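You operate a simulated robot arm through the tools that you are given. There is no shell and no other tool.

Carry out the task below with a simulated robot arm. There is one attempt and no reset: what you move stays moved.

Task
Turn the can in the tester plus to plus and test it again.
Fine: it tests at a safe 12 V; switch off whenever the clamp moves, and at the end; the can ends clamped; leave the dial.

The check looks at the end state, three seconds after you hand in, the way a careful person would. Anything else that was tipped, shoved, dropped, spilled or broken makes it a failure.

Robot
A 6-joint arm with a two-finger parallel gripper, fixed in place. Base frame: the origin is at the foot of the arm, x ahead of it, y to its left, z up; the work surface is at about z = 0. Lengths are in mm, angles in degrees, forces in N, time in s.
With the tool pointing down near the work surface it reaches from about 140 to 580 mm from the base axis. Its first joint turns from -66.0 to 66.0 degrees. Payload 2.1 kg.
Tool frame: the origin (TCP) lies between the finger pads and is the grasp point; the fingertips stand 30 mm ahead of it; z points along the fingers, y is the line along which they close. Largest opening 94 mm; finger width 28, thickness 10; the body of the gripper, 50 by 96 mm, starts 55 mm behind the TCP.
Orientation is told as [roll, pitch, yaw] about the base's x, y, z axes, in that order, counted from this pose: with the fingers straight down and closing along the base's y, the tool's x points along the base's -x, its y along +y and its z along -z.

Tools
- The arm moves only by the tool send_rows. Its argument "moves" is a list of rows, each a list of 7 numbers: the shift along the tool's x, y, z in mm, then the turn, a rotation vector about the tool's x, y, z in degrees, then the opening, from 0 (shut) to 1 (fully open). In form: [[tx, ty, tz, wx, wy, wz, gripper], ...]. A call has 1 to 20 rows; each row is the pose to reach, as a shift and turn from the pose commanded when the call began, along the tool's axes at that moment. Each row takes 0.2 s and may step no farther than 50 mm and 8.6 degrees from the row before; otherwise, or with a gripper value out of range, the whole call is refused. Where a pose cannot be reached the arm comes as near as it can. A force on the tool above 40 N (or 10 N above the force at the start of the call, whichever is more), or a blocked arm, ends the call early, and 0.2 s more pass. Each finger travels about 72 mm/s and halts on what it meets, pressing with about 42 N; the grip force reading is that of the motor and also rises with nothing between the fingers. The clock runs only during rows and for 0.2 s after the last one: add rows that repeat a pose to give the fingers time. It gives the time, the measured TCP pose, the force on the tool (base axes), the opening and the grip force at its end, in the units of the frame above (readings bear some noise), with the torque about the TCP (base axes, N m) and any sound that the robot's microphone picked up, and new pictures: "views" is both (left out), scene, wrist or none.
- Cameras (640 x 400 px; columns grow to the right, rows downward): "scene" is fixed at [52.2, -368.2, 481.8]; the picture's right is [0.81, -0.59, 0.00], its down [-0.34, -0.47, -0.82] and it looks along [0.48, 0.66, -0.58] (base axes); focal length 214 px, centre (320, 200). "wrist" rides on the gripper at [76, 14, -103] in the tool frame; the picture's right is [-0.18, 0.98, 0.00], its down [-0.75, -0.14, -0.64] and it looks along [-0.63, -0.12, 0.77] (tool axes); focal length 243 px, centre (320, 200).
- locate(camera, pixels): for up to 12 pixels [column, row] of the newest picture of that camera ("zoom" is the newest enlarged one), the place [x, y, z] in the base frame of the surface seen there, good to about 3 mm. It takes no simulated time.
- zoom(camera, box): a new picture of the part [left, top, right, bottom] of that camera's present view, enlarged. It takes no simulated time.
- sign_off(): hands the job in; it is judged then, once.

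Leave the gripper open and the arm clear of the work at the hand-in unless told otherwise.

The tools are called as a command line: name --pt "numbers of a row" for each row, then --argument value for the rest, lists and objects as JSON in quotes. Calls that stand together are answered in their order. send_rows: Moves the arm, as the interface text tells. Its arguments: {"type":"object","properties":{"moves":{"type":"array","items":{"type":"array","items":{"type":"number"}}},"views":{"type":"string","enum":["both","scene","wrist","none"]}},"required":["moves"]} The other tools are called the same way: locate (camera, pixels) gives the place of the surface under pixels of a picture; zoom (camera, box) takes an enlarged picture of a part of a camera's view; sign_off () hands the job in.

At the start:

```text
time: 0.0
eef_pos: [302.2, 27.8, 404.0]
orientation: [0.1, -0.1, 0.1]
force: [-0.1, -0.1, 0.0]
ft_torque: [-0.02, 0.0, -0.02]
grip_width: 94.2
grasp_force: 0.0
```

scene: 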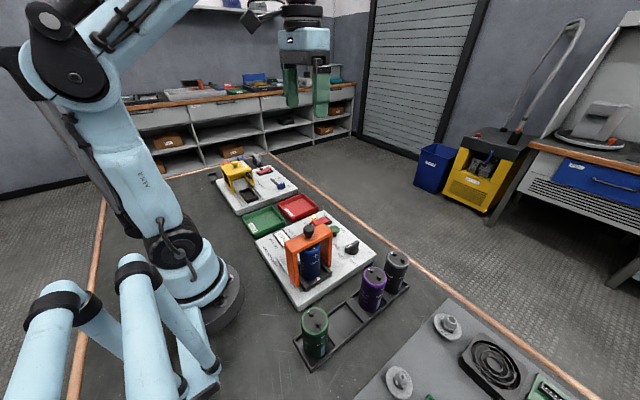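
wrist: 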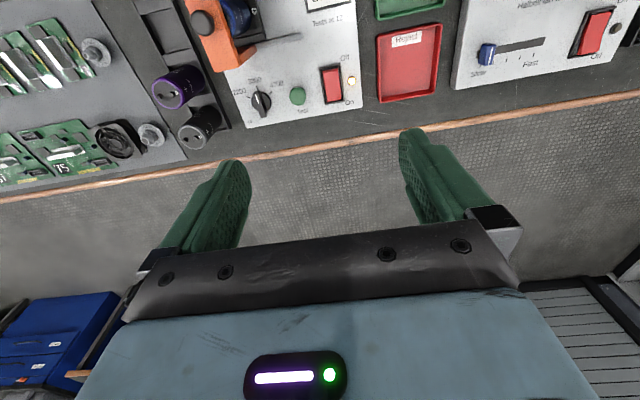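

I see an orange clamp with a blue can at about (310,255) in the scene picture, on a white tester board. I'll zoom in on the tester in both cameras to read its details.

zoom --camera "scene" --box '[240, 190, 400, 310]'

zoom --camera "wrist" --box '[180, 0, 380, 130]'

```text
3.33 times, centred on (320, 250) of scene
```

zoom: 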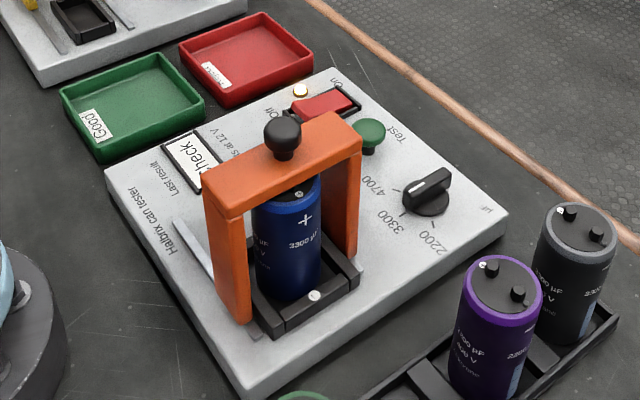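

```text
3.08 times, centred on (280, 65) of wrist
```

zoom: 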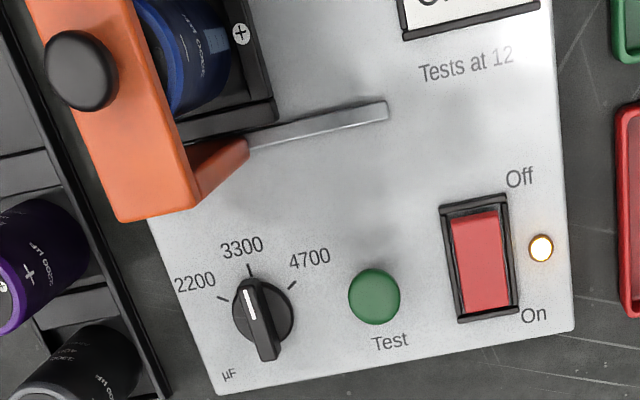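

The gantry-shaped clamp has a black knob, sits over the blue can and runs along slots. The power lamp is lit. I'll locate key points in the scene picture: knob, clamp corners, can, switch, test button, dial and nest.

zoom --camera "scene" --box '[240, 190, 400, 310]'

zoom --camera "scene" --box '[200, 140, 320, 220]'

zoom --camera "wrist" --box '[430, 0, 640, 130]'

zoom --camera "scene" --box '[280, 215, 350, 295]'

```text
3.33 times, centred on (320, 250) of scene
```

zoom: 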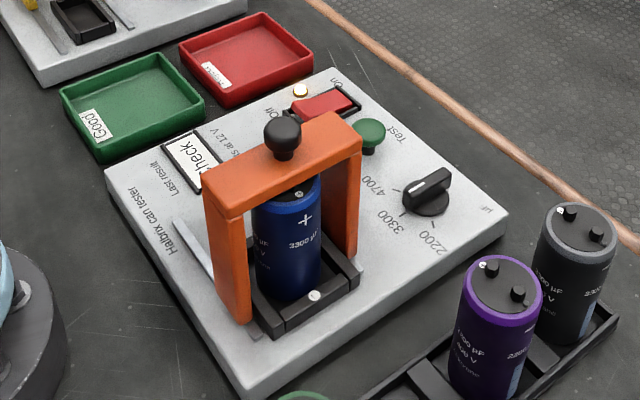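

```text
5.00 times, centred on (260, 180) of scene
```

zoom: 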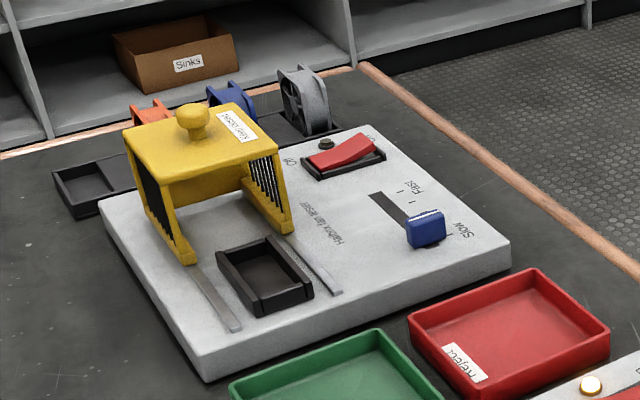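

```text
3.05 times, centred on (535, 65) of wrist
```

zoom: 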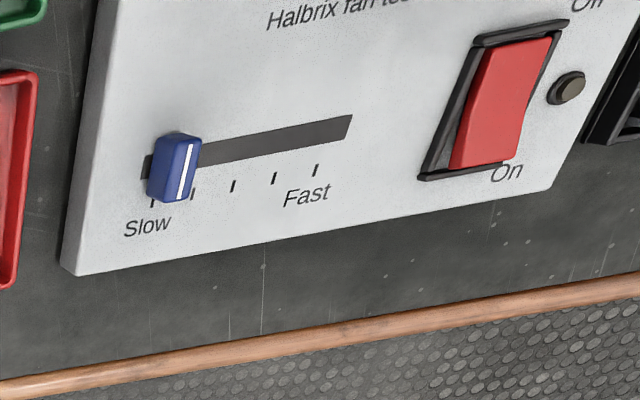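

```text
5.00 times, centred on (315, 255) of scene
```

zoom: 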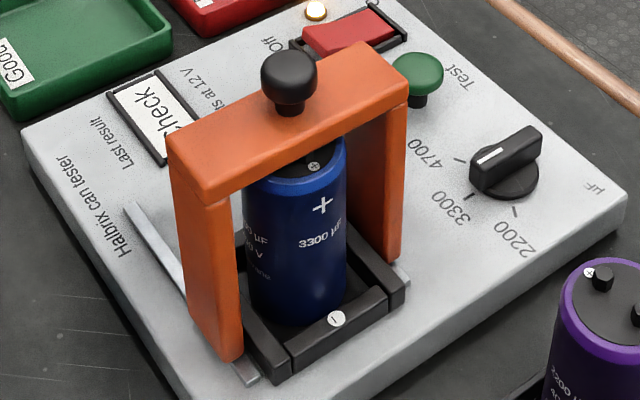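

The can's "+" faces the tester's "−" mark (towards -y), so it needs a half turn. Next I'll locate the key points in the newest zoom.

locate --camera "zoom" --pixels '[[289, 68], [205, 190], [360, 55], [210, 345], [392, 250], [313, 165], [336, 318], [420, 68], [345, 35], [136, 208], [246, 378], [405, 278]]'

locate --camera "scene" --pixels '[[314, 217], [319, 229], [336, 220], [314, 224], [353, 248], [309, 260], [262, 242], [304, 310], [375, 256], [323, 212]]'

locate --camera "wrist" --pixels '[[206, 22], [297, 96], [327, 70], [336, 100], [351, 80], [260, 102], [262, 43], [302, 35], [255, 11], [222, 35], [236, 60]]'

```text
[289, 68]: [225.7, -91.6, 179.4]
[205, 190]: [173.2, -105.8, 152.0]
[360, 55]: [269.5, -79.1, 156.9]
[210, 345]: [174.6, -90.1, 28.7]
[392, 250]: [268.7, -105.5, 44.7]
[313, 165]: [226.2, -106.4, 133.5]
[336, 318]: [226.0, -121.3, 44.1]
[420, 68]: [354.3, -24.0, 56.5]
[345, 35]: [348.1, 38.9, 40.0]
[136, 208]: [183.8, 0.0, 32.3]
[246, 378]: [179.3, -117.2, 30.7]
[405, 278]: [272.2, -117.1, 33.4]
```

```text
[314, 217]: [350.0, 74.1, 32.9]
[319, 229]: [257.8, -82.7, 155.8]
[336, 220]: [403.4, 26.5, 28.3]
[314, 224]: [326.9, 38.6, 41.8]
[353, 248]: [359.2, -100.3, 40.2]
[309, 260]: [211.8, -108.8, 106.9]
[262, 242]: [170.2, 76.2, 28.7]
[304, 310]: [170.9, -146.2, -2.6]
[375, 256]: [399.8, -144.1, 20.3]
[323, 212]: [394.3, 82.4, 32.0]
```

```text
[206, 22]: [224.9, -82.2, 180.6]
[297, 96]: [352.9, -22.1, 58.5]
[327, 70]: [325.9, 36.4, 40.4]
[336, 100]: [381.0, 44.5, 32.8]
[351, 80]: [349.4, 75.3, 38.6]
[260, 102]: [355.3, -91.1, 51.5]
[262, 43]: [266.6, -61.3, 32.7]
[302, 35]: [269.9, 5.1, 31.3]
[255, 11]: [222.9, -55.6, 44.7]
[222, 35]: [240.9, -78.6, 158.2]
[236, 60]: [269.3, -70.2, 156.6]
```

Readings: board top z≈30. The clamp bar lies at about y −105…−78 with its top at z≈157, and the knob top is at z≈180 near (225,−88). The rocker runs from its Off end (326,36,40, raised) to its On end (381,44,33, pressed), so it is ON now. First I'll go above the rocker with shut fingers for a closer look before switching off.

send_rows --pt "-4 2 40 0 0 0 0.7" --pt "-8 4 80 0 0 0 0.4" --pt "-12 6 120 0 0 0 0.2" --pt "-16 8 160 0 0 0 0" --pt "-20 10 200 0 0 0 0" --pt "-24 12 240 0 0 0 0" --pt "-26 14 264 0 0 0 0" --pt "-26 14 264 0 0 0 0" --views "both"

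```text
time: 1.8
eef_pos: [328.0, 44.1, 139.8]
orientation: [0.2, -0.2, 0.2]
force: [0.0, -0.3, 0.0]
ft_torque: [-0.01, 0.02, -0.01]
grip_width: 0.0
grasp_force: 33.2
```

scene: 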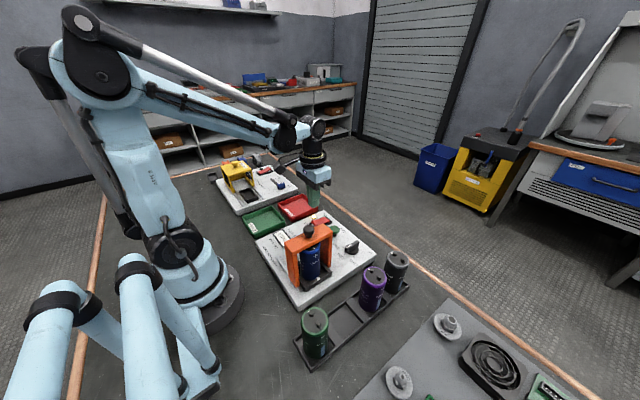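
wrist: 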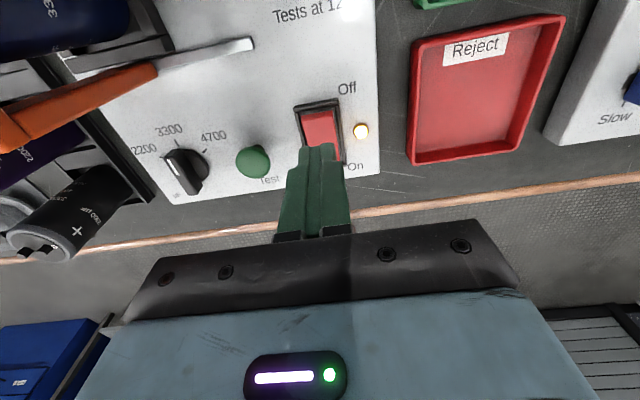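

zoom --camera "wrist" --box '[260, 70, 400, 170]'

locate --camera "wrist" --pixels '[[304, 113], [335, 108], [308, 144], [338, 140], [297, 106], [339, 99], [319, 113], [322, 135], [361, 131], [295, 120], [342, 110], [252, 160]]'

```text
4.00 times, centred on (330, 120) of wrist
```

zoom: 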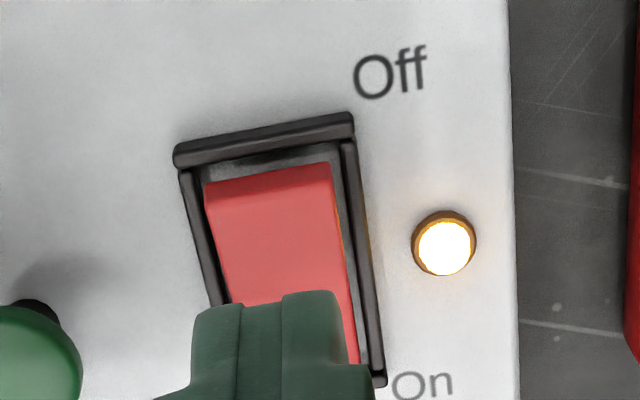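

```text
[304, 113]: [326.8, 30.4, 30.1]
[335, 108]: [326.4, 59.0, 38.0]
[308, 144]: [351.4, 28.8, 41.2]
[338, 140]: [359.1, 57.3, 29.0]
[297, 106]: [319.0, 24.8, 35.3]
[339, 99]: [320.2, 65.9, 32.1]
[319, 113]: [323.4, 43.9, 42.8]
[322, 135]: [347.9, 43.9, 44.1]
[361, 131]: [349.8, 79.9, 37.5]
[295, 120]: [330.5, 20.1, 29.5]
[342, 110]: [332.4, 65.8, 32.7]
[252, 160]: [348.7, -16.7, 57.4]
```

The rocker spans x≈322–385 and y≈30–57, with its raised Off end at x≈325, z≈43 and its frame at z≈35. I'll tilt the tool 25° so that only the low edge of the shut fingertips meets the Off end at x≈328, then press down gently.

send_rows --pt "0 1 20 0 -8.3 0 0" --pt "0 1 40 0 -16.6 0 0" --pt "0 1 52 0 -25 0 0" --pt "0 1 60 0 -25 0 0" --pt "0 1 64 0 -25 0 0" --pt "0 1 67 0 -25 0 0" --pt "0 1 70 0 -25 0 0" --pt "0 1 73 0 -25 0 0" --views "both"

```text
time: 3.4
eef_pos: [329.1, 42.8, 71.8]
orientation: [0.0, -25.2, 0.2]
force: [-10.2, -0.9, 29.3]
ft_torque: [0.01, 0.34, 0.01]
grip_width: 0.0
grasp_force: 33.2
heard: click
stopped in row 8: the force on the tool passed its limit at 70 N (the readings are from after the stop); the commanded pose is now the measured one
```

scene: 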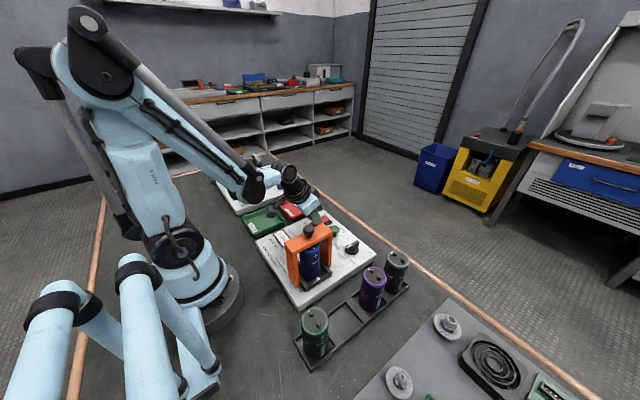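
wrist: 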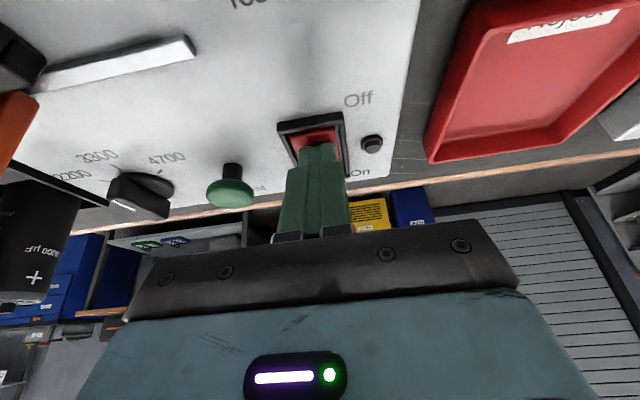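

A click was heard and the lamp beside the switch is now dark, so the power is off. I'll rise straight up, level the tool again and look.

send_rows --pt "-6.4 0 -13.6 0 0 0 0" --pt "-25.5 0 -54.3 0 0 0 0" --pt "-44.7 0 -95 0 8.4 0 0" --pt "-63.9 0 -135.7 0 16.8 0 0" --pt "-72.4 0 -153.8 0 25.2 0 0" --pt "-72.4 0 -153.8 0 25.2 0 0" --views "both"

```text
time: 4.8
eef_pos: [326.7, 44.1, 242.6]
orientation: [0.1, 0.1, 0.2]
force: [0.6, 0.8, -0.3]
ft_torque: [0.01, -0.01, -0.03]
grip_width: 0.0
grasp_force: 33.4
```

scene: 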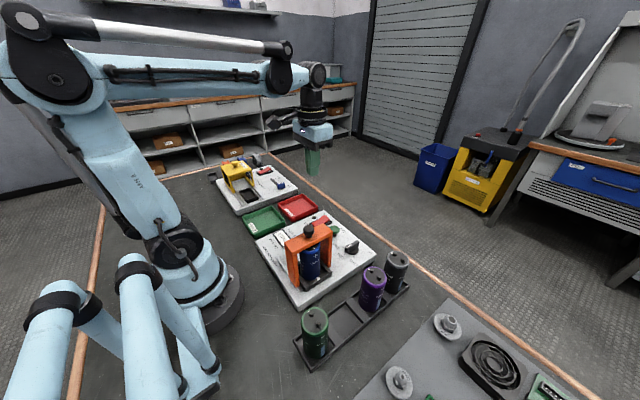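
wrist: 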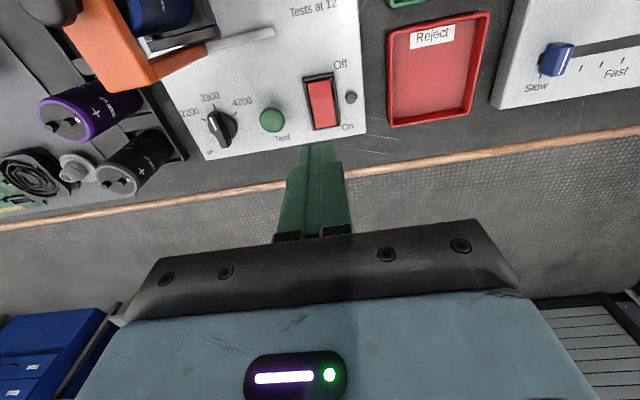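

The rocker is now tipped to Off and the lamp is dark. I'll move above the clamp knob near (225,−88), well clear at z≈255, opening the fingers partly.

send_rows --pt "20 -27 -12 0 0 0 0.2" --pt "45 -60 -14 0 0 0 0.4" --pt "70 -93 -14 0 0 0 0.6" --pt "90 -120 -14 0 0 0 0.6" --pt "102 -133 -14 0 0 0 0.6" --pt "102 -133 -14 0 0 0 0.6" --views "both"

```text
time: 6.2
eef_pos: [226.1, -90.8, 254.5]
orientation: [0.1, 0.0, 0.1]
force: [-0.3, 0.1, 0.2]
ft_torque: [0.01, -0.01, -0.01]
grip_width: 56.6
grasp_force: 0.0
```

scene: 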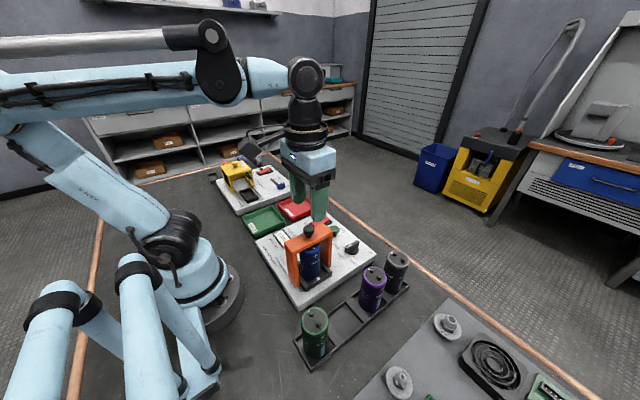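
wrist: 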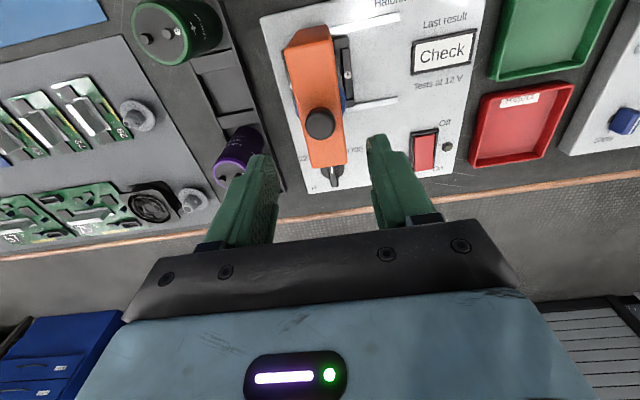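

zoom --camera "wrist" --box '[250, 0, 490, 200]'

locate --camera "wrist" --pixels '[[320, 123], [306, 123], [335, 121], [320, 108], [321, 138], [285, 45], [333, 40], [311, 165], [345, 160], [338, 70], [348, 45], [400, 100]]'

```text
2.00 times, centred on (370, 100) of wrist
```

zoom: 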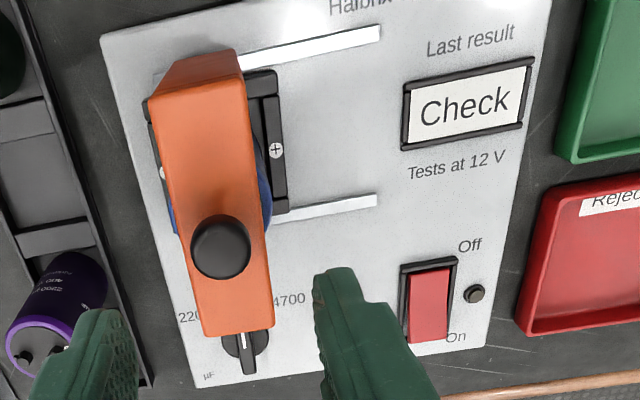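

```text
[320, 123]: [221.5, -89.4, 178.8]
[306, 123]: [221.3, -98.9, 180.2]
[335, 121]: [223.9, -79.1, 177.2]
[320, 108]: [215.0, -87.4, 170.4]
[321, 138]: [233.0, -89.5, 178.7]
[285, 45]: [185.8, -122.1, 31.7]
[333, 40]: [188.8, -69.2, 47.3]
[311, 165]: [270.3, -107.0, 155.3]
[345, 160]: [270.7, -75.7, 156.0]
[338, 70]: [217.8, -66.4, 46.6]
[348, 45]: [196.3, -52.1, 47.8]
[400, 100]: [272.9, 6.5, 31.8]
```

The knob centre is at about (224,−89) with its top at z≈180, and the bar top is at z≈156. The nest's "+" screw mark is on the +y side, and the slots run in y up to y≈6. I'll descend over the knob so the fingertips end at z≈162, then close on it.

send_rows --pt "1 0.5 30 0 0 0 0.6" --pt "2 1.3 50 0 0 0 0.6" --pt "2 1.3 62 0 0 0 0.6" --pt "2 1.3 62 0 0 0 0.4" --pt "2 1.3 62 0 0 0 0.15" --pt "2 1.3 62 0 0 0 0.15" --pt "2 1.3 62 0 0 0 0.15" --views "both"

```text
time: 7.8
eef_pos: [224.5, -87.5, 192.1]
orientation: [0.1, 0.0, 0.1]
force: [2.4, 2.4, -9.2]
ft_torque: [0.15, 0.2, -0.02]
grip_width: 23.6
grasp_force: 44.9
```

scene: 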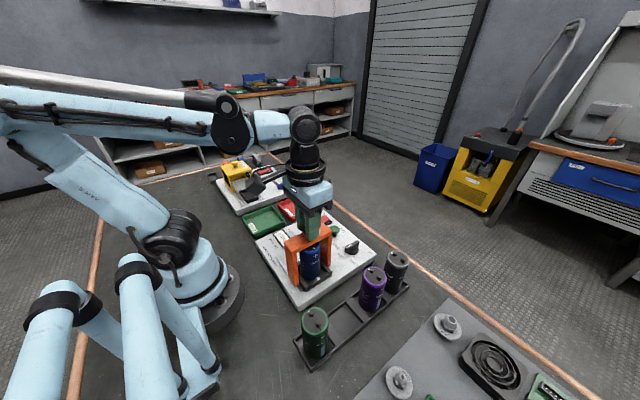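
wrist: 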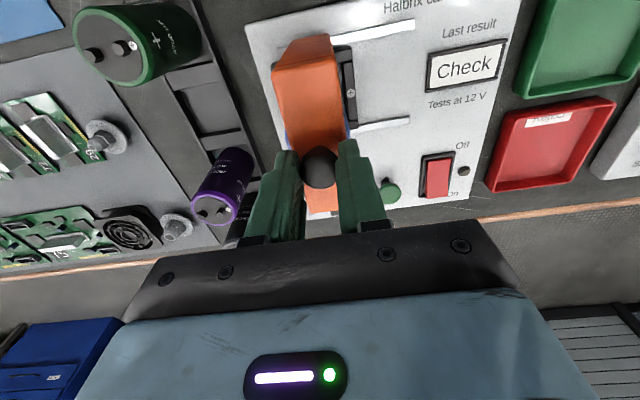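

The knob is held at 23.6 mm. I'll slide the clamp a little in +y to feel whether it moves freely.

send_rows --pt "0 4 0 0 0 0 0.15" --pt "0 9 0 0 0 0 0.15" --pt "0 15 0 0 0 0 0.15" --views "both"

```text
time: 8.6
eef_pos: [225.2, -73.3, 192.8]
orientation: [0.1, 0.1, 0.2]
force: [-8.0, -2.4, -22.7]
ft_torque: [0.04, -0.69, 0.08]
grip_width: 23.7
grasp_force: 44.7
```

scene: 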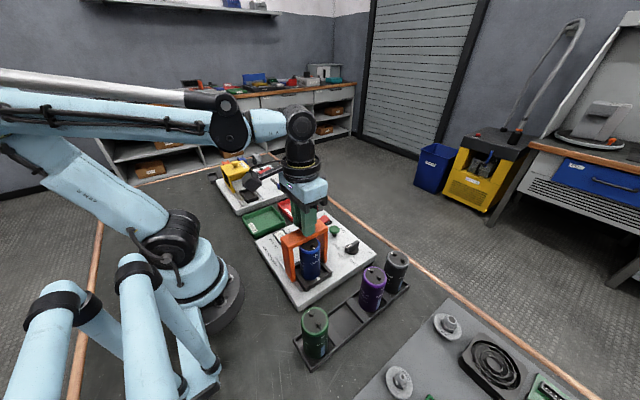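
wrist: 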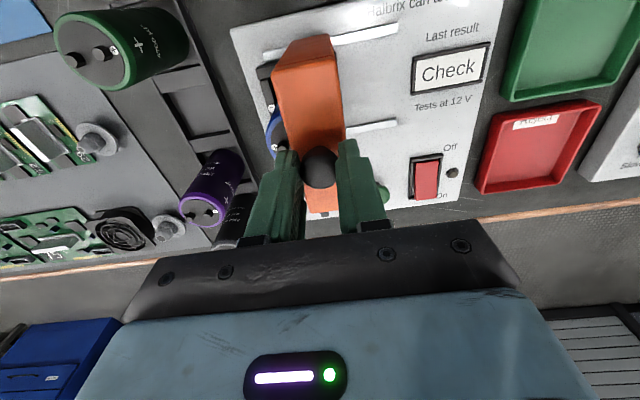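

The clamp slides freely, and the can top is starting to show. There is a small vertical strain of −23 N, so I'll ease down 0.6 mm while I keep sliding +y.

send_rows --pt "0 8 0.6 0 0 0 0.15" --pt "0 18 0.6 0 0 0 0.15" --pt "0 28 0.6 0 0 0 0.15" --pt "0 38 0.6 0 0 0 0.15" --pt "0 46 0.6 0 0 0 0.15" --views "both"

```text
time: 9.8
eef_pos: [224.8, -27.6, 192.4]
orientation: [0.1, 0.3, 0.1]
force: [-23.4, -2.0, -7.4]
ft_torque: [0.07, -0.13, 0.1]
grip_width: 23.6
grasp_force: 45.4
```

scene: 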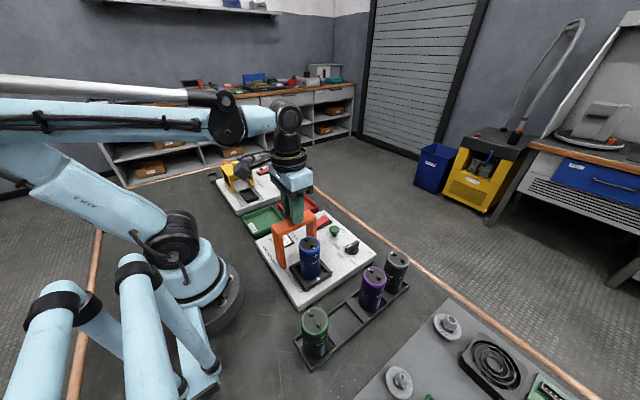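
wrist: 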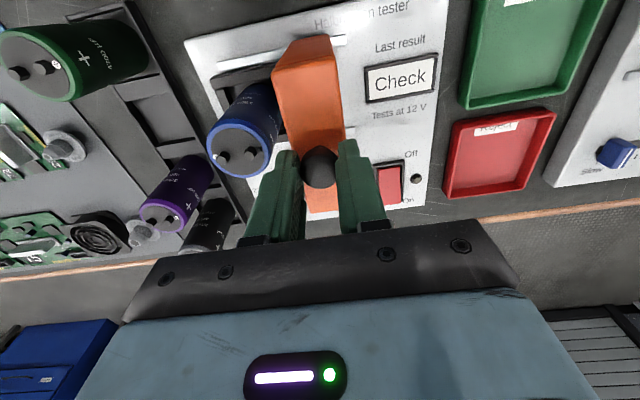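

The can is now uncovered. There is −23 N of side strain in x, so I'll relieve it by 0.5 mm and slide on to the end of the slots (about 18 mm more) in small steps.

send_rows --pt "0.6 6 0.3 0 0 0 0.15" --pt "0.6 12 0.3 0 0 0 0.15" --pt "0.6 16 0.3 0 0 0 0.15" --pt "0.6 18 0.3 0 0 0 0.15" --views "both"

```text
time: 10.4
eef_pos: [225.3, -23.9, 193.0]
orientation: [-0.9, 0.1, -0.3]
force: [-2.0, -3.6, -1.3]
ft_torque: [0.26, -0.2, 0.06]
grip_width: 23.6
grasp_force: 44.7
stopped in row 2: the force on the tool passed its limit at 48 N (the readings are from after the stop); the commanded pose is now the measured one
```

scene: 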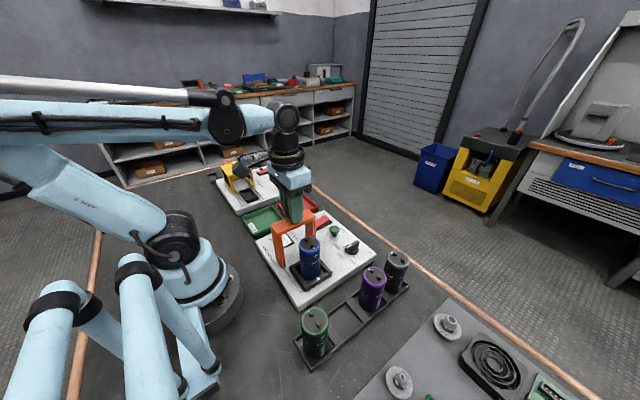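
wrist: 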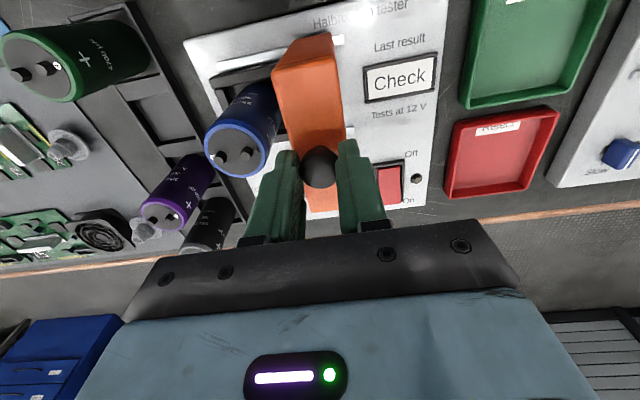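

The clamp hit its end stop with the knob at y≈−25. I'll release the knob and rise straight up.

send_rows --pt "0 0 0 0 0 0 0.3" --pt "0 0 0 0 0 0 0.5" --pt "0 0 0 0 0 0 0.5" --pt "0 0 -20 0 0 0 0.5" --pt "0 0 -60 0 0 0 0.5" --pt "0 -40 -90 0 0 0 0.5" --pt "0 -62 -90 0 0 0 0.5" --pt "0 -62 -90 0 0 0 0.5" --views "both"

```text
time: 12.2
eef_pos: [225.4, -85.8, 285.0]
orientation: [-0.9, 0.1, -0.2]
force: [0.5, 0.1, 0.1]
ft_torque: [0.02, 0.01, 0.03]
grip_width: 47.0
grasp_force: 0.1
```

scene: 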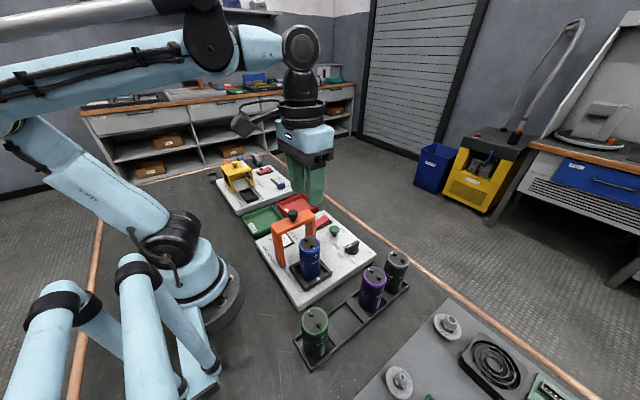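
wrist: 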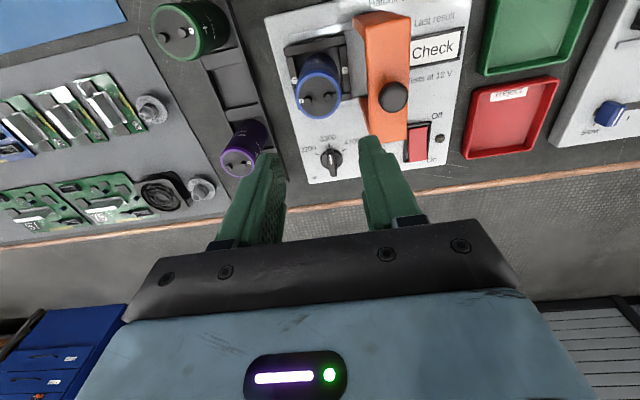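

zoom --camera "wrist" --box '[270, 30, 370, 130]'

zoom --camera "scene" --box '[270, 200, 350, 300]'

locate --camera "wrist" --pixels '[[308, 99], [332, 97], [319, 85], [320, 112], [298, 93], [340, 90], [393, 97], [371, 100], [408, 95], [319, 98], [290, 60], [350, 65]]'

```text
4.00 times, centred on (320, 80) of wrist
```

zoom: 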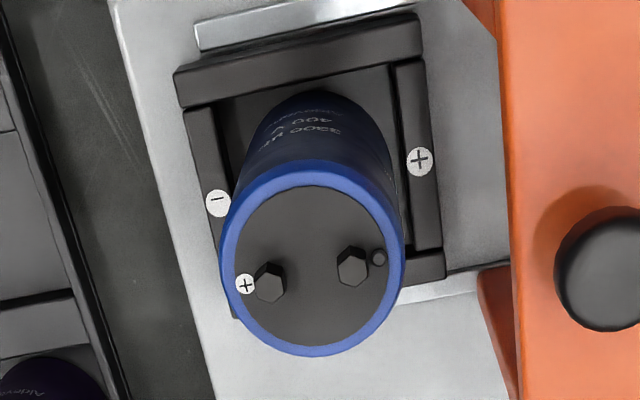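

```text
4.00 times, centred on (310, 250) of scene
```

zoom: 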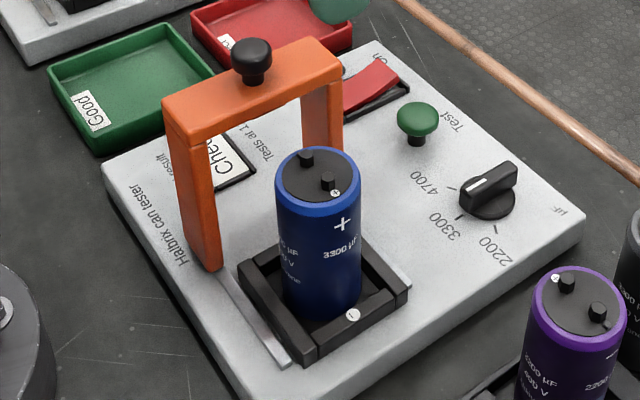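

```text
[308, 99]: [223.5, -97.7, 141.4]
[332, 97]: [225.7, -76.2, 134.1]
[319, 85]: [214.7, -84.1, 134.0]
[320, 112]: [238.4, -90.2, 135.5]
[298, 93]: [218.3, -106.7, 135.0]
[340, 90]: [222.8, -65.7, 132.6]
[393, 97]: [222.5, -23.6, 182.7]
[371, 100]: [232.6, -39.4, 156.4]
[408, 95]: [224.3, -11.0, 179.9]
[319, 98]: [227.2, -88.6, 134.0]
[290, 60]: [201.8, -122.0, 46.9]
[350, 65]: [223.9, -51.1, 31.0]
```

The can top is a 44 mm circle at about (226,−87), z≈134. Its "+" terminal is at y≈−98 beside the nest's "−", and both lines lie along y, so an exact half turn is needed. I'll level the small −0.9° roll first, then check that yaw −90 and +90 can both be reached up high.

send_rows --pt "0 0 0 -0.9 0 0 0.8" --pt "0 0 0 -0.9 0 0 0.8" --views "none"

```text
time: 12.8
eef_pos: [225.4, -85.2, 286.2]
orientation: [0.0, 0.1, -0.1]
force: [0.4, -0.8, -0.3]
ft_torque: [0.0, 0.02, -0.03]
grip_width: 75.3
grasp_force: 0.0
```

The tool is level now. I'll turn to yaw −90 (tool z points down, so +wz) at the same height to test reachability.

send_rows --pt "0 0 0 0 0 8.5 0.8" --pt "0 0 0 0 0 17 0.8" --pt "0 0 0 0 0 25.5 0.8" --pt "0 0 0 0 0 34 0.8" --pt "0 0 0 0 0 42.5 0.8" --pt "0 0 0 0 0 51 0.8" --pt "0 0 0 0 0 59.5 0.8" --pt "0 0 0 0 0 68 0.8" --pt "0 0 0 0 0 76.5 0.8" --pt "0 0 0 0 0 85 0.8" --pt "0 0 0 0 0 90 0.8" --pt "0 0 0 0 0 90 0.8" --views "both"

```text
time: 15.4
eef_pos: [223.3, -82.7, 284.4]
orientation: [-0.2, 0.0, -90.3]
force: [-0.5, 0.3, 0.0]
ft_torque: [-0.01, 0.04, -0.03]
grip_width: 75.2
grasp_force: 0.1
```

scene: 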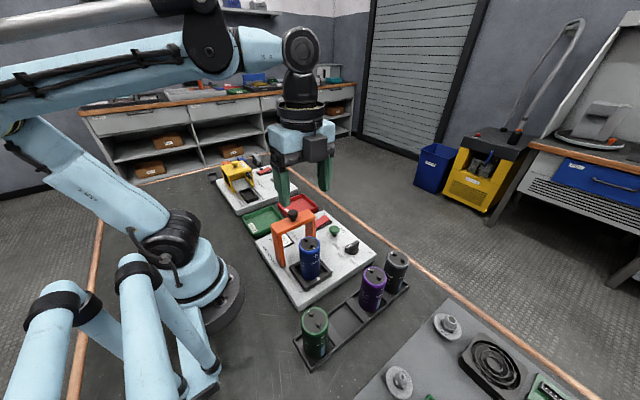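
wrist: 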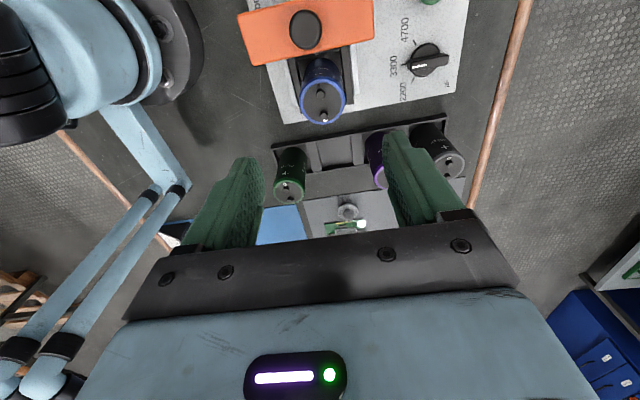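

Yaw −90 works. Now I'll test turning back through 0 to +90.

send_rows --pt "0 0 0 0 0 -8.5 0.8" --pt "0 0 0 0 0 -17 0.8" --pt "0 0 0 0 0 -25.5 0.8" --pt "0 0 0 0 0 -34 0.8" --pt "0 0 0 0 0 -42.5 0.8" --pt "0 0 0 0 0 -51 0.8" --pt "0 0 0 0 0 -59.5 0.8" --pt "0 0 0 0 0 -68 0.8" --pt "0 0 0 0 0 -76.5 0.8" --pt "0 0 0 0 0 -85 0.8" --pt "0 0 0 0 0 -90 0.8" --views "none"

send_rows --pt "0 0 0 0 0 -8.5 0.8" --pt "0 0 0 0 0 -17 0.8" --pt "0 0 0 0 0 -25.5 0.8" --pt "0 0 0 0 0 -34 0.8" --pt "0 0 0 0 0 -42.5 0.8" --pt "0 0 0 0 0 -51 0.8" --pt "0 0 0 0 0 -59.5 0.8" --pt "0 0 0 0 0 -68 0.8" --pt "0 0 0 0 0 -76.5 0.8" --pt "0 0 0 0 0 -85 0.8" --pt "0 0 0 0 0 -90 0.8" --pt "0 0 0 0 0 -90 0.8" --views "both"

```text
time: 17.8
eef_pos: [224.2, -83.6, 284.0]
orientation: [0.0, 0.1, -0.1]
force: [0.1, -0.2, 0.2]
ft_torque: [-0.04, 0.01, 0.0]
grip_width: 75.1
grasp_force: 0.0
```

```text
time: 20.4
eef_pos: [225.0, -84.4, 283.7]
orientation: [0.2, 0.0, 89.8]
force: [-1.0, -0.1, -0.1]
ft_torque: [0.0, 0.01, -0.01]
grip_width: 75.3
grasp_force: 0.0
```

scene: 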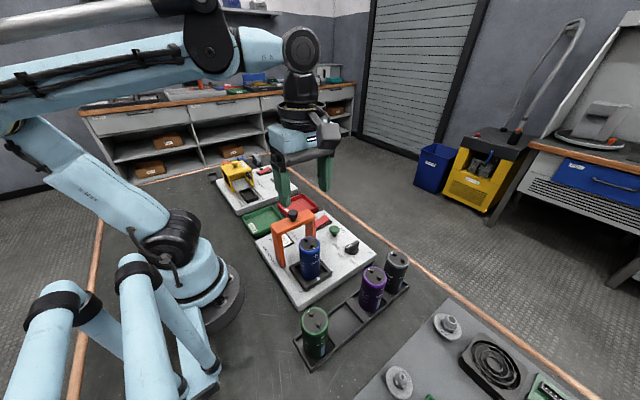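
wrist: 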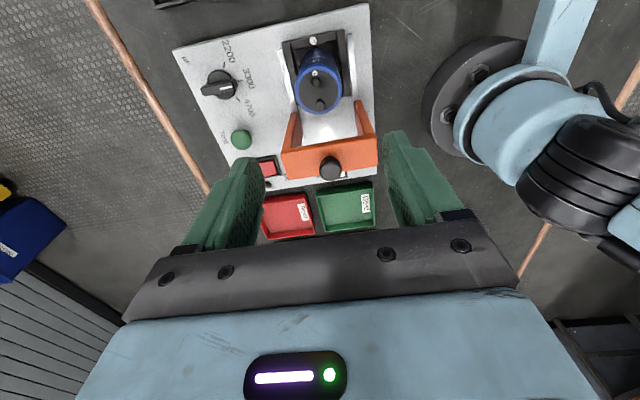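

Both turns are reachable. I'll refine the can's centre from this side of the wrist camera.

zoom --camera "wrist" --box '[260, 20, 400, 120]'

locate --camera "wrist" --pixels '[[298, 92], [341, 89], [319, 71], [321, 112], [318, 81], [320, 104], [312, 92], [328, 92], [335, 106], [304, 77], [334, 77], [305, 105]]'

locate --camera "scene" --pixels '[[311, 238], [302, 243], [319, 245], [310, 249], [306, 240], [313, 243]]'

```text
4.00 times, centred on (330, 70) of wrist
```

zoom: 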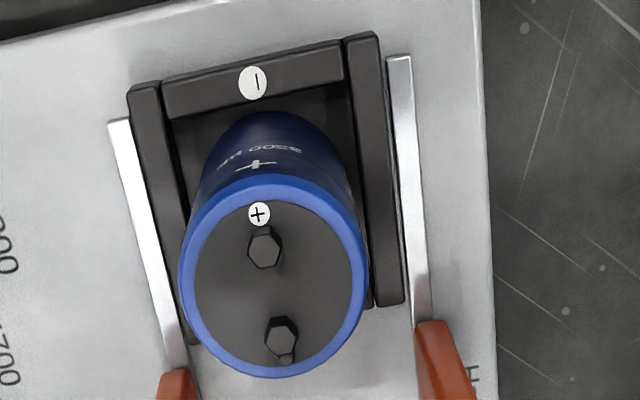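

```text
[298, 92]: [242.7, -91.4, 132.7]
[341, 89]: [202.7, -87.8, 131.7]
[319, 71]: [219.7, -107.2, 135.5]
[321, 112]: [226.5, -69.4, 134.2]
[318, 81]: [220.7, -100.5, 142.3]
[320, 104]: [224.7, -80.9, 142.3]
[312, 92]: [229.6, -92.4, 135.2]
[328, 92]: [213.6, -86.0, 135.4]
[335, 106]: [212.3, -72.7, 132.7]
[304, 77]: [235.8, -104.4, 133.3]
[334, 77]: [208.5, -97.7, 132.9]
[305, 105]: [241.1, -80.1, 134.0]
```

```text
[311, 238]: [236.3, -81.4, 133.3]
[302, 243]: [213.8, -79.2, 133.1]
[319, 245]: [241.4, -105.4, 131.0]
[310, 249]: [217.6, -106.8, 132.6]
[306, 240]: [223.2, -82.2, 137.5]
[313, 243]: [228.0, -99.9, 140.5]
```

I'll locate the nest's walls and corners in this zoom to learn how much play the can has.

locate --camera "zoom" --pixels '[[146, 100], [178, 200], [362, 60], [385, 200], [250, 95], [255, 60], [172, 140], [348, 110], [165, 105], [345, 80], [200, 130], [330, 110]]'

```text
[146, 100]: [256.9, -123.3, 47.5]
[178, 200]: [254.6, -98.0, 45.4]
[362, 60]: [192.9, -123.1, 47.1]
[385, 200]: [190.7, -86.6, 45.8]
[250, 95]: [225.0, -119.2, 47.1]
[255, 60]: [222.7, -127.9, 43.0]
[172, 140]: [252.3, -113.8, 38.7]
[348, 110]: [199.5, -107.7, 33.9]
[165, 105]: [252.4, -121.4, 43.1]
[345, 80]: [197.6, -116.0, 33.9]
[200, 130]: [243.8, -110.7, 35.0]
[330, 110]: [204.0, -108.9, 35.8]
```

The nest centre comes out at about (224.5,−88.5) with a few mm of play around the 44 mm can. I'll move to that centre and go down to z≈190 to check alignment.

send_rows --pt "1.5 0.5 30 0 0 0 0.8" --pt "3 0.5 65 0 0 0 0.8" --pt "3 0.5 93 0 0 0 0.8" --pt "3 0.5 93 0 0 0 0.8" --views "both"

send_rows --pt "0 0 0 0 0 0 0.8" --views "none"

send_rows --pt "0 0 0 0 0 0 0.8" --views "none"

```text
time: 21.4
eef_pos: [224.6, -86.1, 190.7]
orientation: [0.1, 0.1, 89.8]
force: [-1.0, -0.4, 0.0]
ft_torque: [0.01, 0.04, 0.01]
grip_width: 75.3
grasp_force: 0.1
```

scene: 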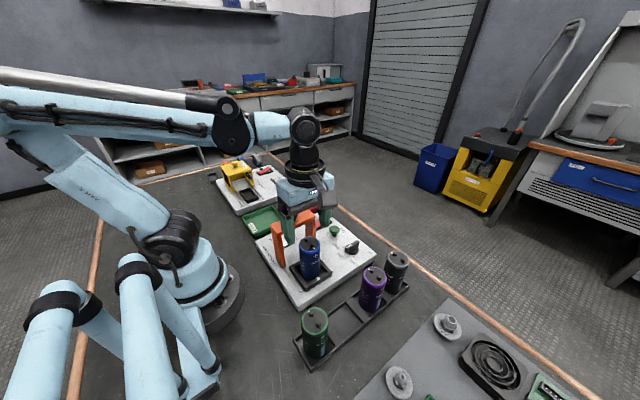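
wrist: 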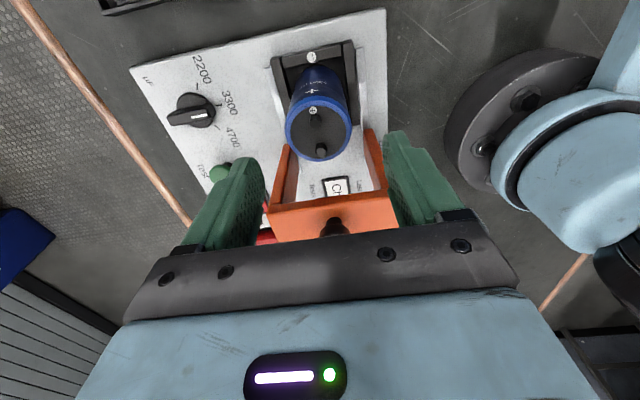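

```text
time: 21.8
eef_pos: [224.7, -86.5, 190.7]
orientation: [0.1, 0.0, 89.7]
force: [-0.1, 0.3, -0.2]
ft_torque: [0.0, -0.02, -0.01]
grip_width: 75.3
grasp_force: 0.1
```

```text
time: 22.2
eef_pos: [225.0, -86.7, 191.0]
orientation: [0.1, -0.1, 89.7]
force: [0.2, 0.0, -0.5]
ft_torque: [-0.04, 0.02, 0.01]
grip_width: 75.1
grasp_force: 0.0
```

Readings wander by a mm or two. I'll locate the can top and the finger pads in this same wrist view to check the relative centring.

zoom --camera "wrist" --box '[220, 60, 440, 200]'

locate --camera "wrist" --pixels '[[286, 131], [350, 125], [317, 100], [321, 160], [314, 112], [321, 150], [262, 180], [400, 180], [250, 165], [392, 140], [257, 163], [411, 140]]'

```text
2.86 times, centred on (330, 130) of wrist
```

zoom: 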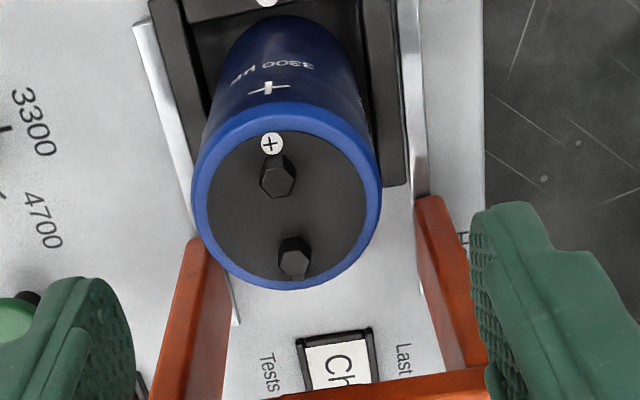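

```text
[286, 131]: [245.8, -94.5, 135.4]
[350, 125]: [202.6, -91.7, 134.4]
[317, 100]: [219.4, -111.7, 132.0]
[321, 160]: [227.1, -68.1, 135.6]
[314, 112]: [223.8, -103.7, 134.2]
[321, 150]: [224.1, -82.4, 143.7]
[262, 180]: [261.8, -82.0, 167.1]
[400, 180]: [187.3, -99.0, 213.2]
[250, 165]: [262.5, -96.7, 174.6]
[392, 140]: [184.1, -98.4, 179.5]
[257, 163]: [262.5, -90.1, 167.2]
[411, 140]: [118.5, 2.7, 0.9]
```

Can centre from this view is about (224.2,−89.9), and the fingers straddle x≈187…262 (centre 224.7). I'll shift 1.5 mm in −y, descend to z≈112 and close on the can.

send_rows --pt "1.5 0 20 0 0 0 0.8" --pt "1.5 0.3 45 0 0 0 0.8" --pt "1.5 0.3 65 0 0 0 0.8" --pt "1.5 0.3 79 0 0 0 0.8" --pt "1.5 0.3 79 0 0 0 0.8" --views "both"

```text
time: 23.4
eef_pos: [222.5, -87.5, 112.4]
orientation: [0.2, 0.0, 89.7]
force: [-0.1, 0.2, 0.4]
ft_torque: [-0.01, 0.02, 0.0]
grip_width: 75.2
grasp_force: 0.0
```

scene: 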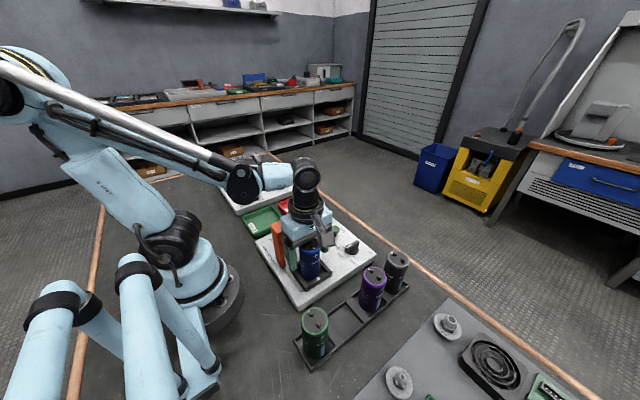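
wrist: 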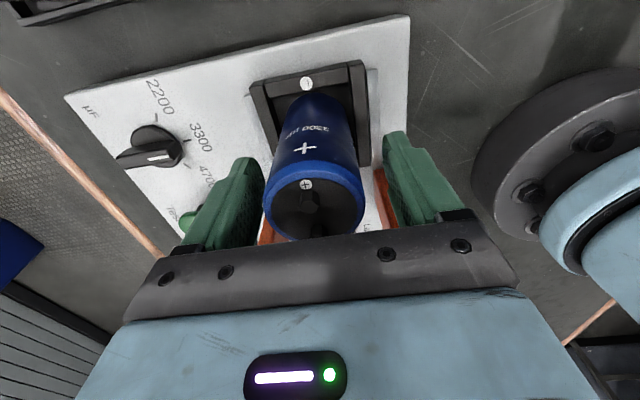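

The can is straddled. I'll check the side gaps before closing: can edges at (266,205) and (363,200), finger pads at (255,190) and (388,180).

zoom --camera "wrist" --box '[220, 110, 440, 250]'

locate --camera "wrist" --pixels '[[267, 205], [361, 200], [256, 200], [392, 195], [250, 175], [389, 165], [261, 175], [386, 155], [315, 172], [300, 100], [262, 110], [358, 90]]'

```text
2.86 times, centred on (330, 180) of wrist
```

zoom: 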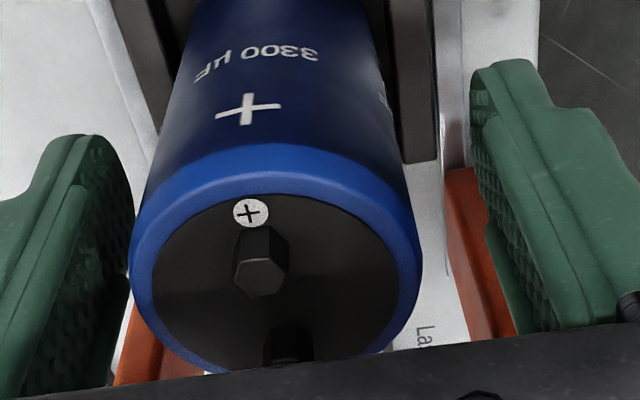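

```text
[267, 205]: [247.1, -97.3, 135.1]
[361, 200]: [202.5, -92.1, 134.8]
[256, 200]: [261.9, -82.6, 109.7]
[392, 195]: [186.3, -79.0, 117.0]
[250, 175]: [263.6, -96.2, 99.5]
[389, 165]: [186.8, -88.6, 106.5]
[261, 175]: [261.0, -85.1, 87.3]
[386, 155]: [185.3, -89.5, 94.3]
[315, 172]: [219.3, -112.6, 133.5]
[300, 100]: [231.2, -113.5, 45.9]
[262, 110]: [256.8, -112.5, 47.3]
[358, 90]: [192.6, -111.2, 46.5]
```

Fingers are centred at x≈223.9 and the can at 224.8. I'll shift 0.8 mm in +x (−ty) and close on the can.

send_rows --pt "0 -0.8 0 0 0 0 0.7" --pt "0 -0.8 0 0 0 0 0.55" --pt "0 -0.8 0 0 0 0 0.4" --pt "0 -0.8 0 0 0 0 0.35" --pt "0 -0.8 0 0 0 0 0.35" --pt "0 -0.8 0 0 0 0 0.35" --views "both"

```text
time: 24.8
eef_pos: [223.5, -88.0, 112.1]
orientation: [0.0, 0.0, 89.7]
force: [0.5, 0.2, -0.9]
ft_torque: [-0.03, -0.02, 0.0]
grip_width: 47.0
grasp_force: 42.0
```

scene: 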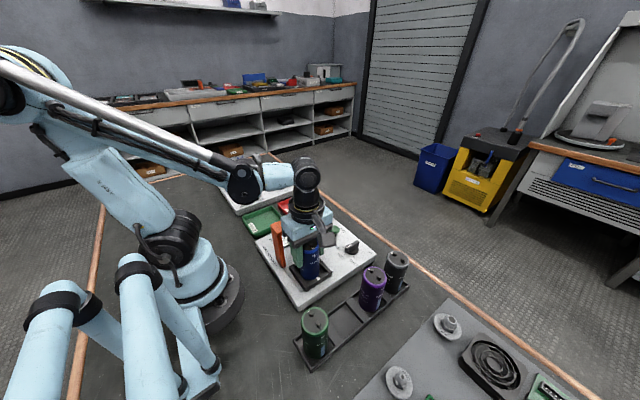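
wrist: 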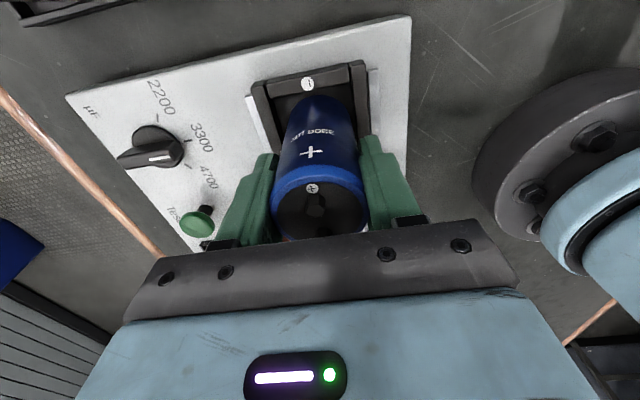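

Gripped at 47.0 mm with 42 N. I'll lift straight up, slowly at first, to about z=202.

send_rows --pt "0 0 -4 0 0 0 0.35" --pt "0 0 -10 0 0 0 0.35" --pt "0 0 -18 0 0 0 0.35" --pt "0 0 -30 0 0 0 0.35" --pt "0 0 -50 0 0 0 0.35" --pt "0 0 -70 0 0 0 0.35" --pt "0 0 -90 0 0 0 0.35" --pt "0 0 -90 0 0 0 0.35" --views "both"

```text
time: 26.6
eef_pos: [224.7, -88.0, 200.6]
orientation: [0.1, 0.0, 89.7]
force: [-1.5, -0.8, -2.5]
ft_torque: [0.0, -0.03, -0.04]
grip_width: 46.8
grasp_force: 41.5
```

scene: 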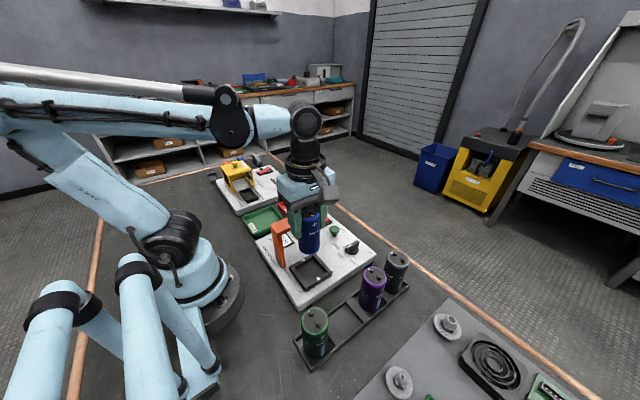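
wrist: 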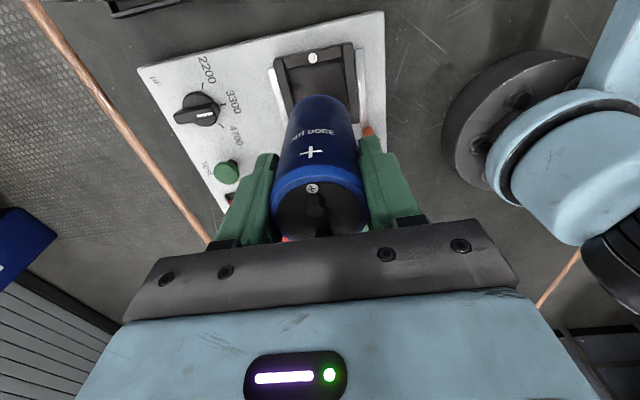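

The can is in the air and the nest is empty. I'll locate the nest walls in the scene picture, and check the can's hang in the gripper.

zoom --camera "scene" --box '[270, 195, 350, 295]'

```text
4.00 times, centred on (310, 245) of scene
```

zoom: 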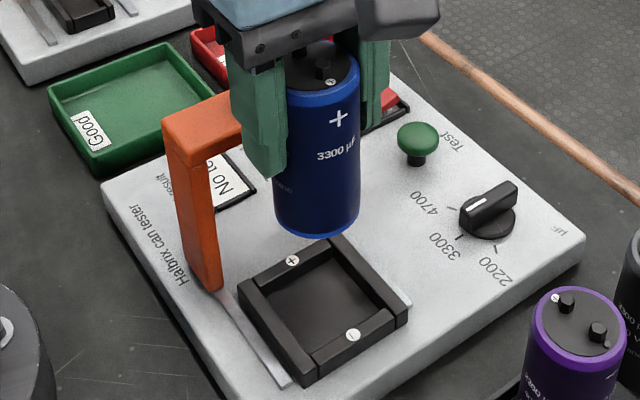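

The display now reads "No te(st)". I'll locate the nest's inner corners, rail tops and the can's bottom.

locate --camera "zoom" --pixels '[[292, 261], [352, 335], [275, 335], [372, 280], [268, 290], [314, 348], [380, 306], [330, 262], [300, 300], [325, 236], [290, 195], [358, 195]]'

locate --camera "wrist" --pixels '[[312, 58], [280, 80], [348, 72], [290, 75], [340, 68], [272, 205], [367, 198], [320, 166]]'

```text
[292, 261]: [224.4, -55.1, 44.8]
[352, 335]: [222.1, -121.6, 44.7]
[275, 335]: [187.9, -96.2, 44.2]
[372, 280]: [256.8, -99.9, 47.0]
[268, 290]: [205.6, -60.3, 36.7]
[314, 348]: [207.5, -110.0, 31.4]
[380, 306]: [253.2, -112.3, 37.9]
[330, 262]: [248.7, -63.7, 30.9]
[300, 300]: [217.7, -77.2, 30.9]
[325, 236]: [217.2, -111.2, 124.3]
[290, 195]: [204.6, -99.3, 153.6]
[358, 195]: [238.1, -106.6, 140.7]
```

```text
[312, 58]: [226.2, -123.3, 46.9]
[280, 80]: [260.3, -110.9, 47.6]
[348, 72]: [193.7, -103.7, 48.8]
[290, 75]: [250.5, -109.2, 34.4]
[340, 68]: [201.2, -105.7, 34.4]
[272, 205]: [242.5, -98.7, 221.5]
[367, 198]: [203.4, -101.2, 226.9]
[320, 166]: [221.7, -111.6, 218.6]
```

I'll zoom into the wrist view to check how the can sits relative to the fingers.

zoom --camera "wrist" --box '[220, 120, 420, 250]'

```text
3.08 times, centred on (320, 185) of wrist
```

zoom: 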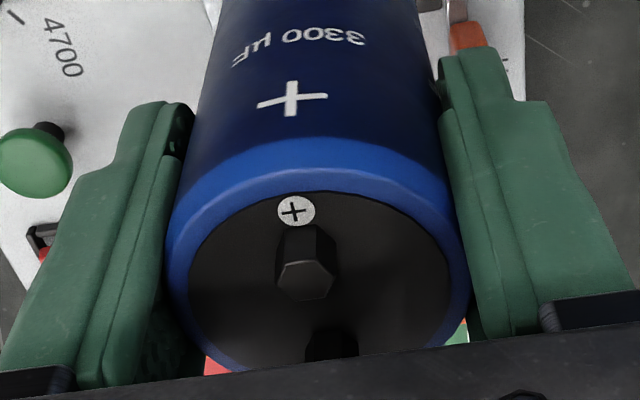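

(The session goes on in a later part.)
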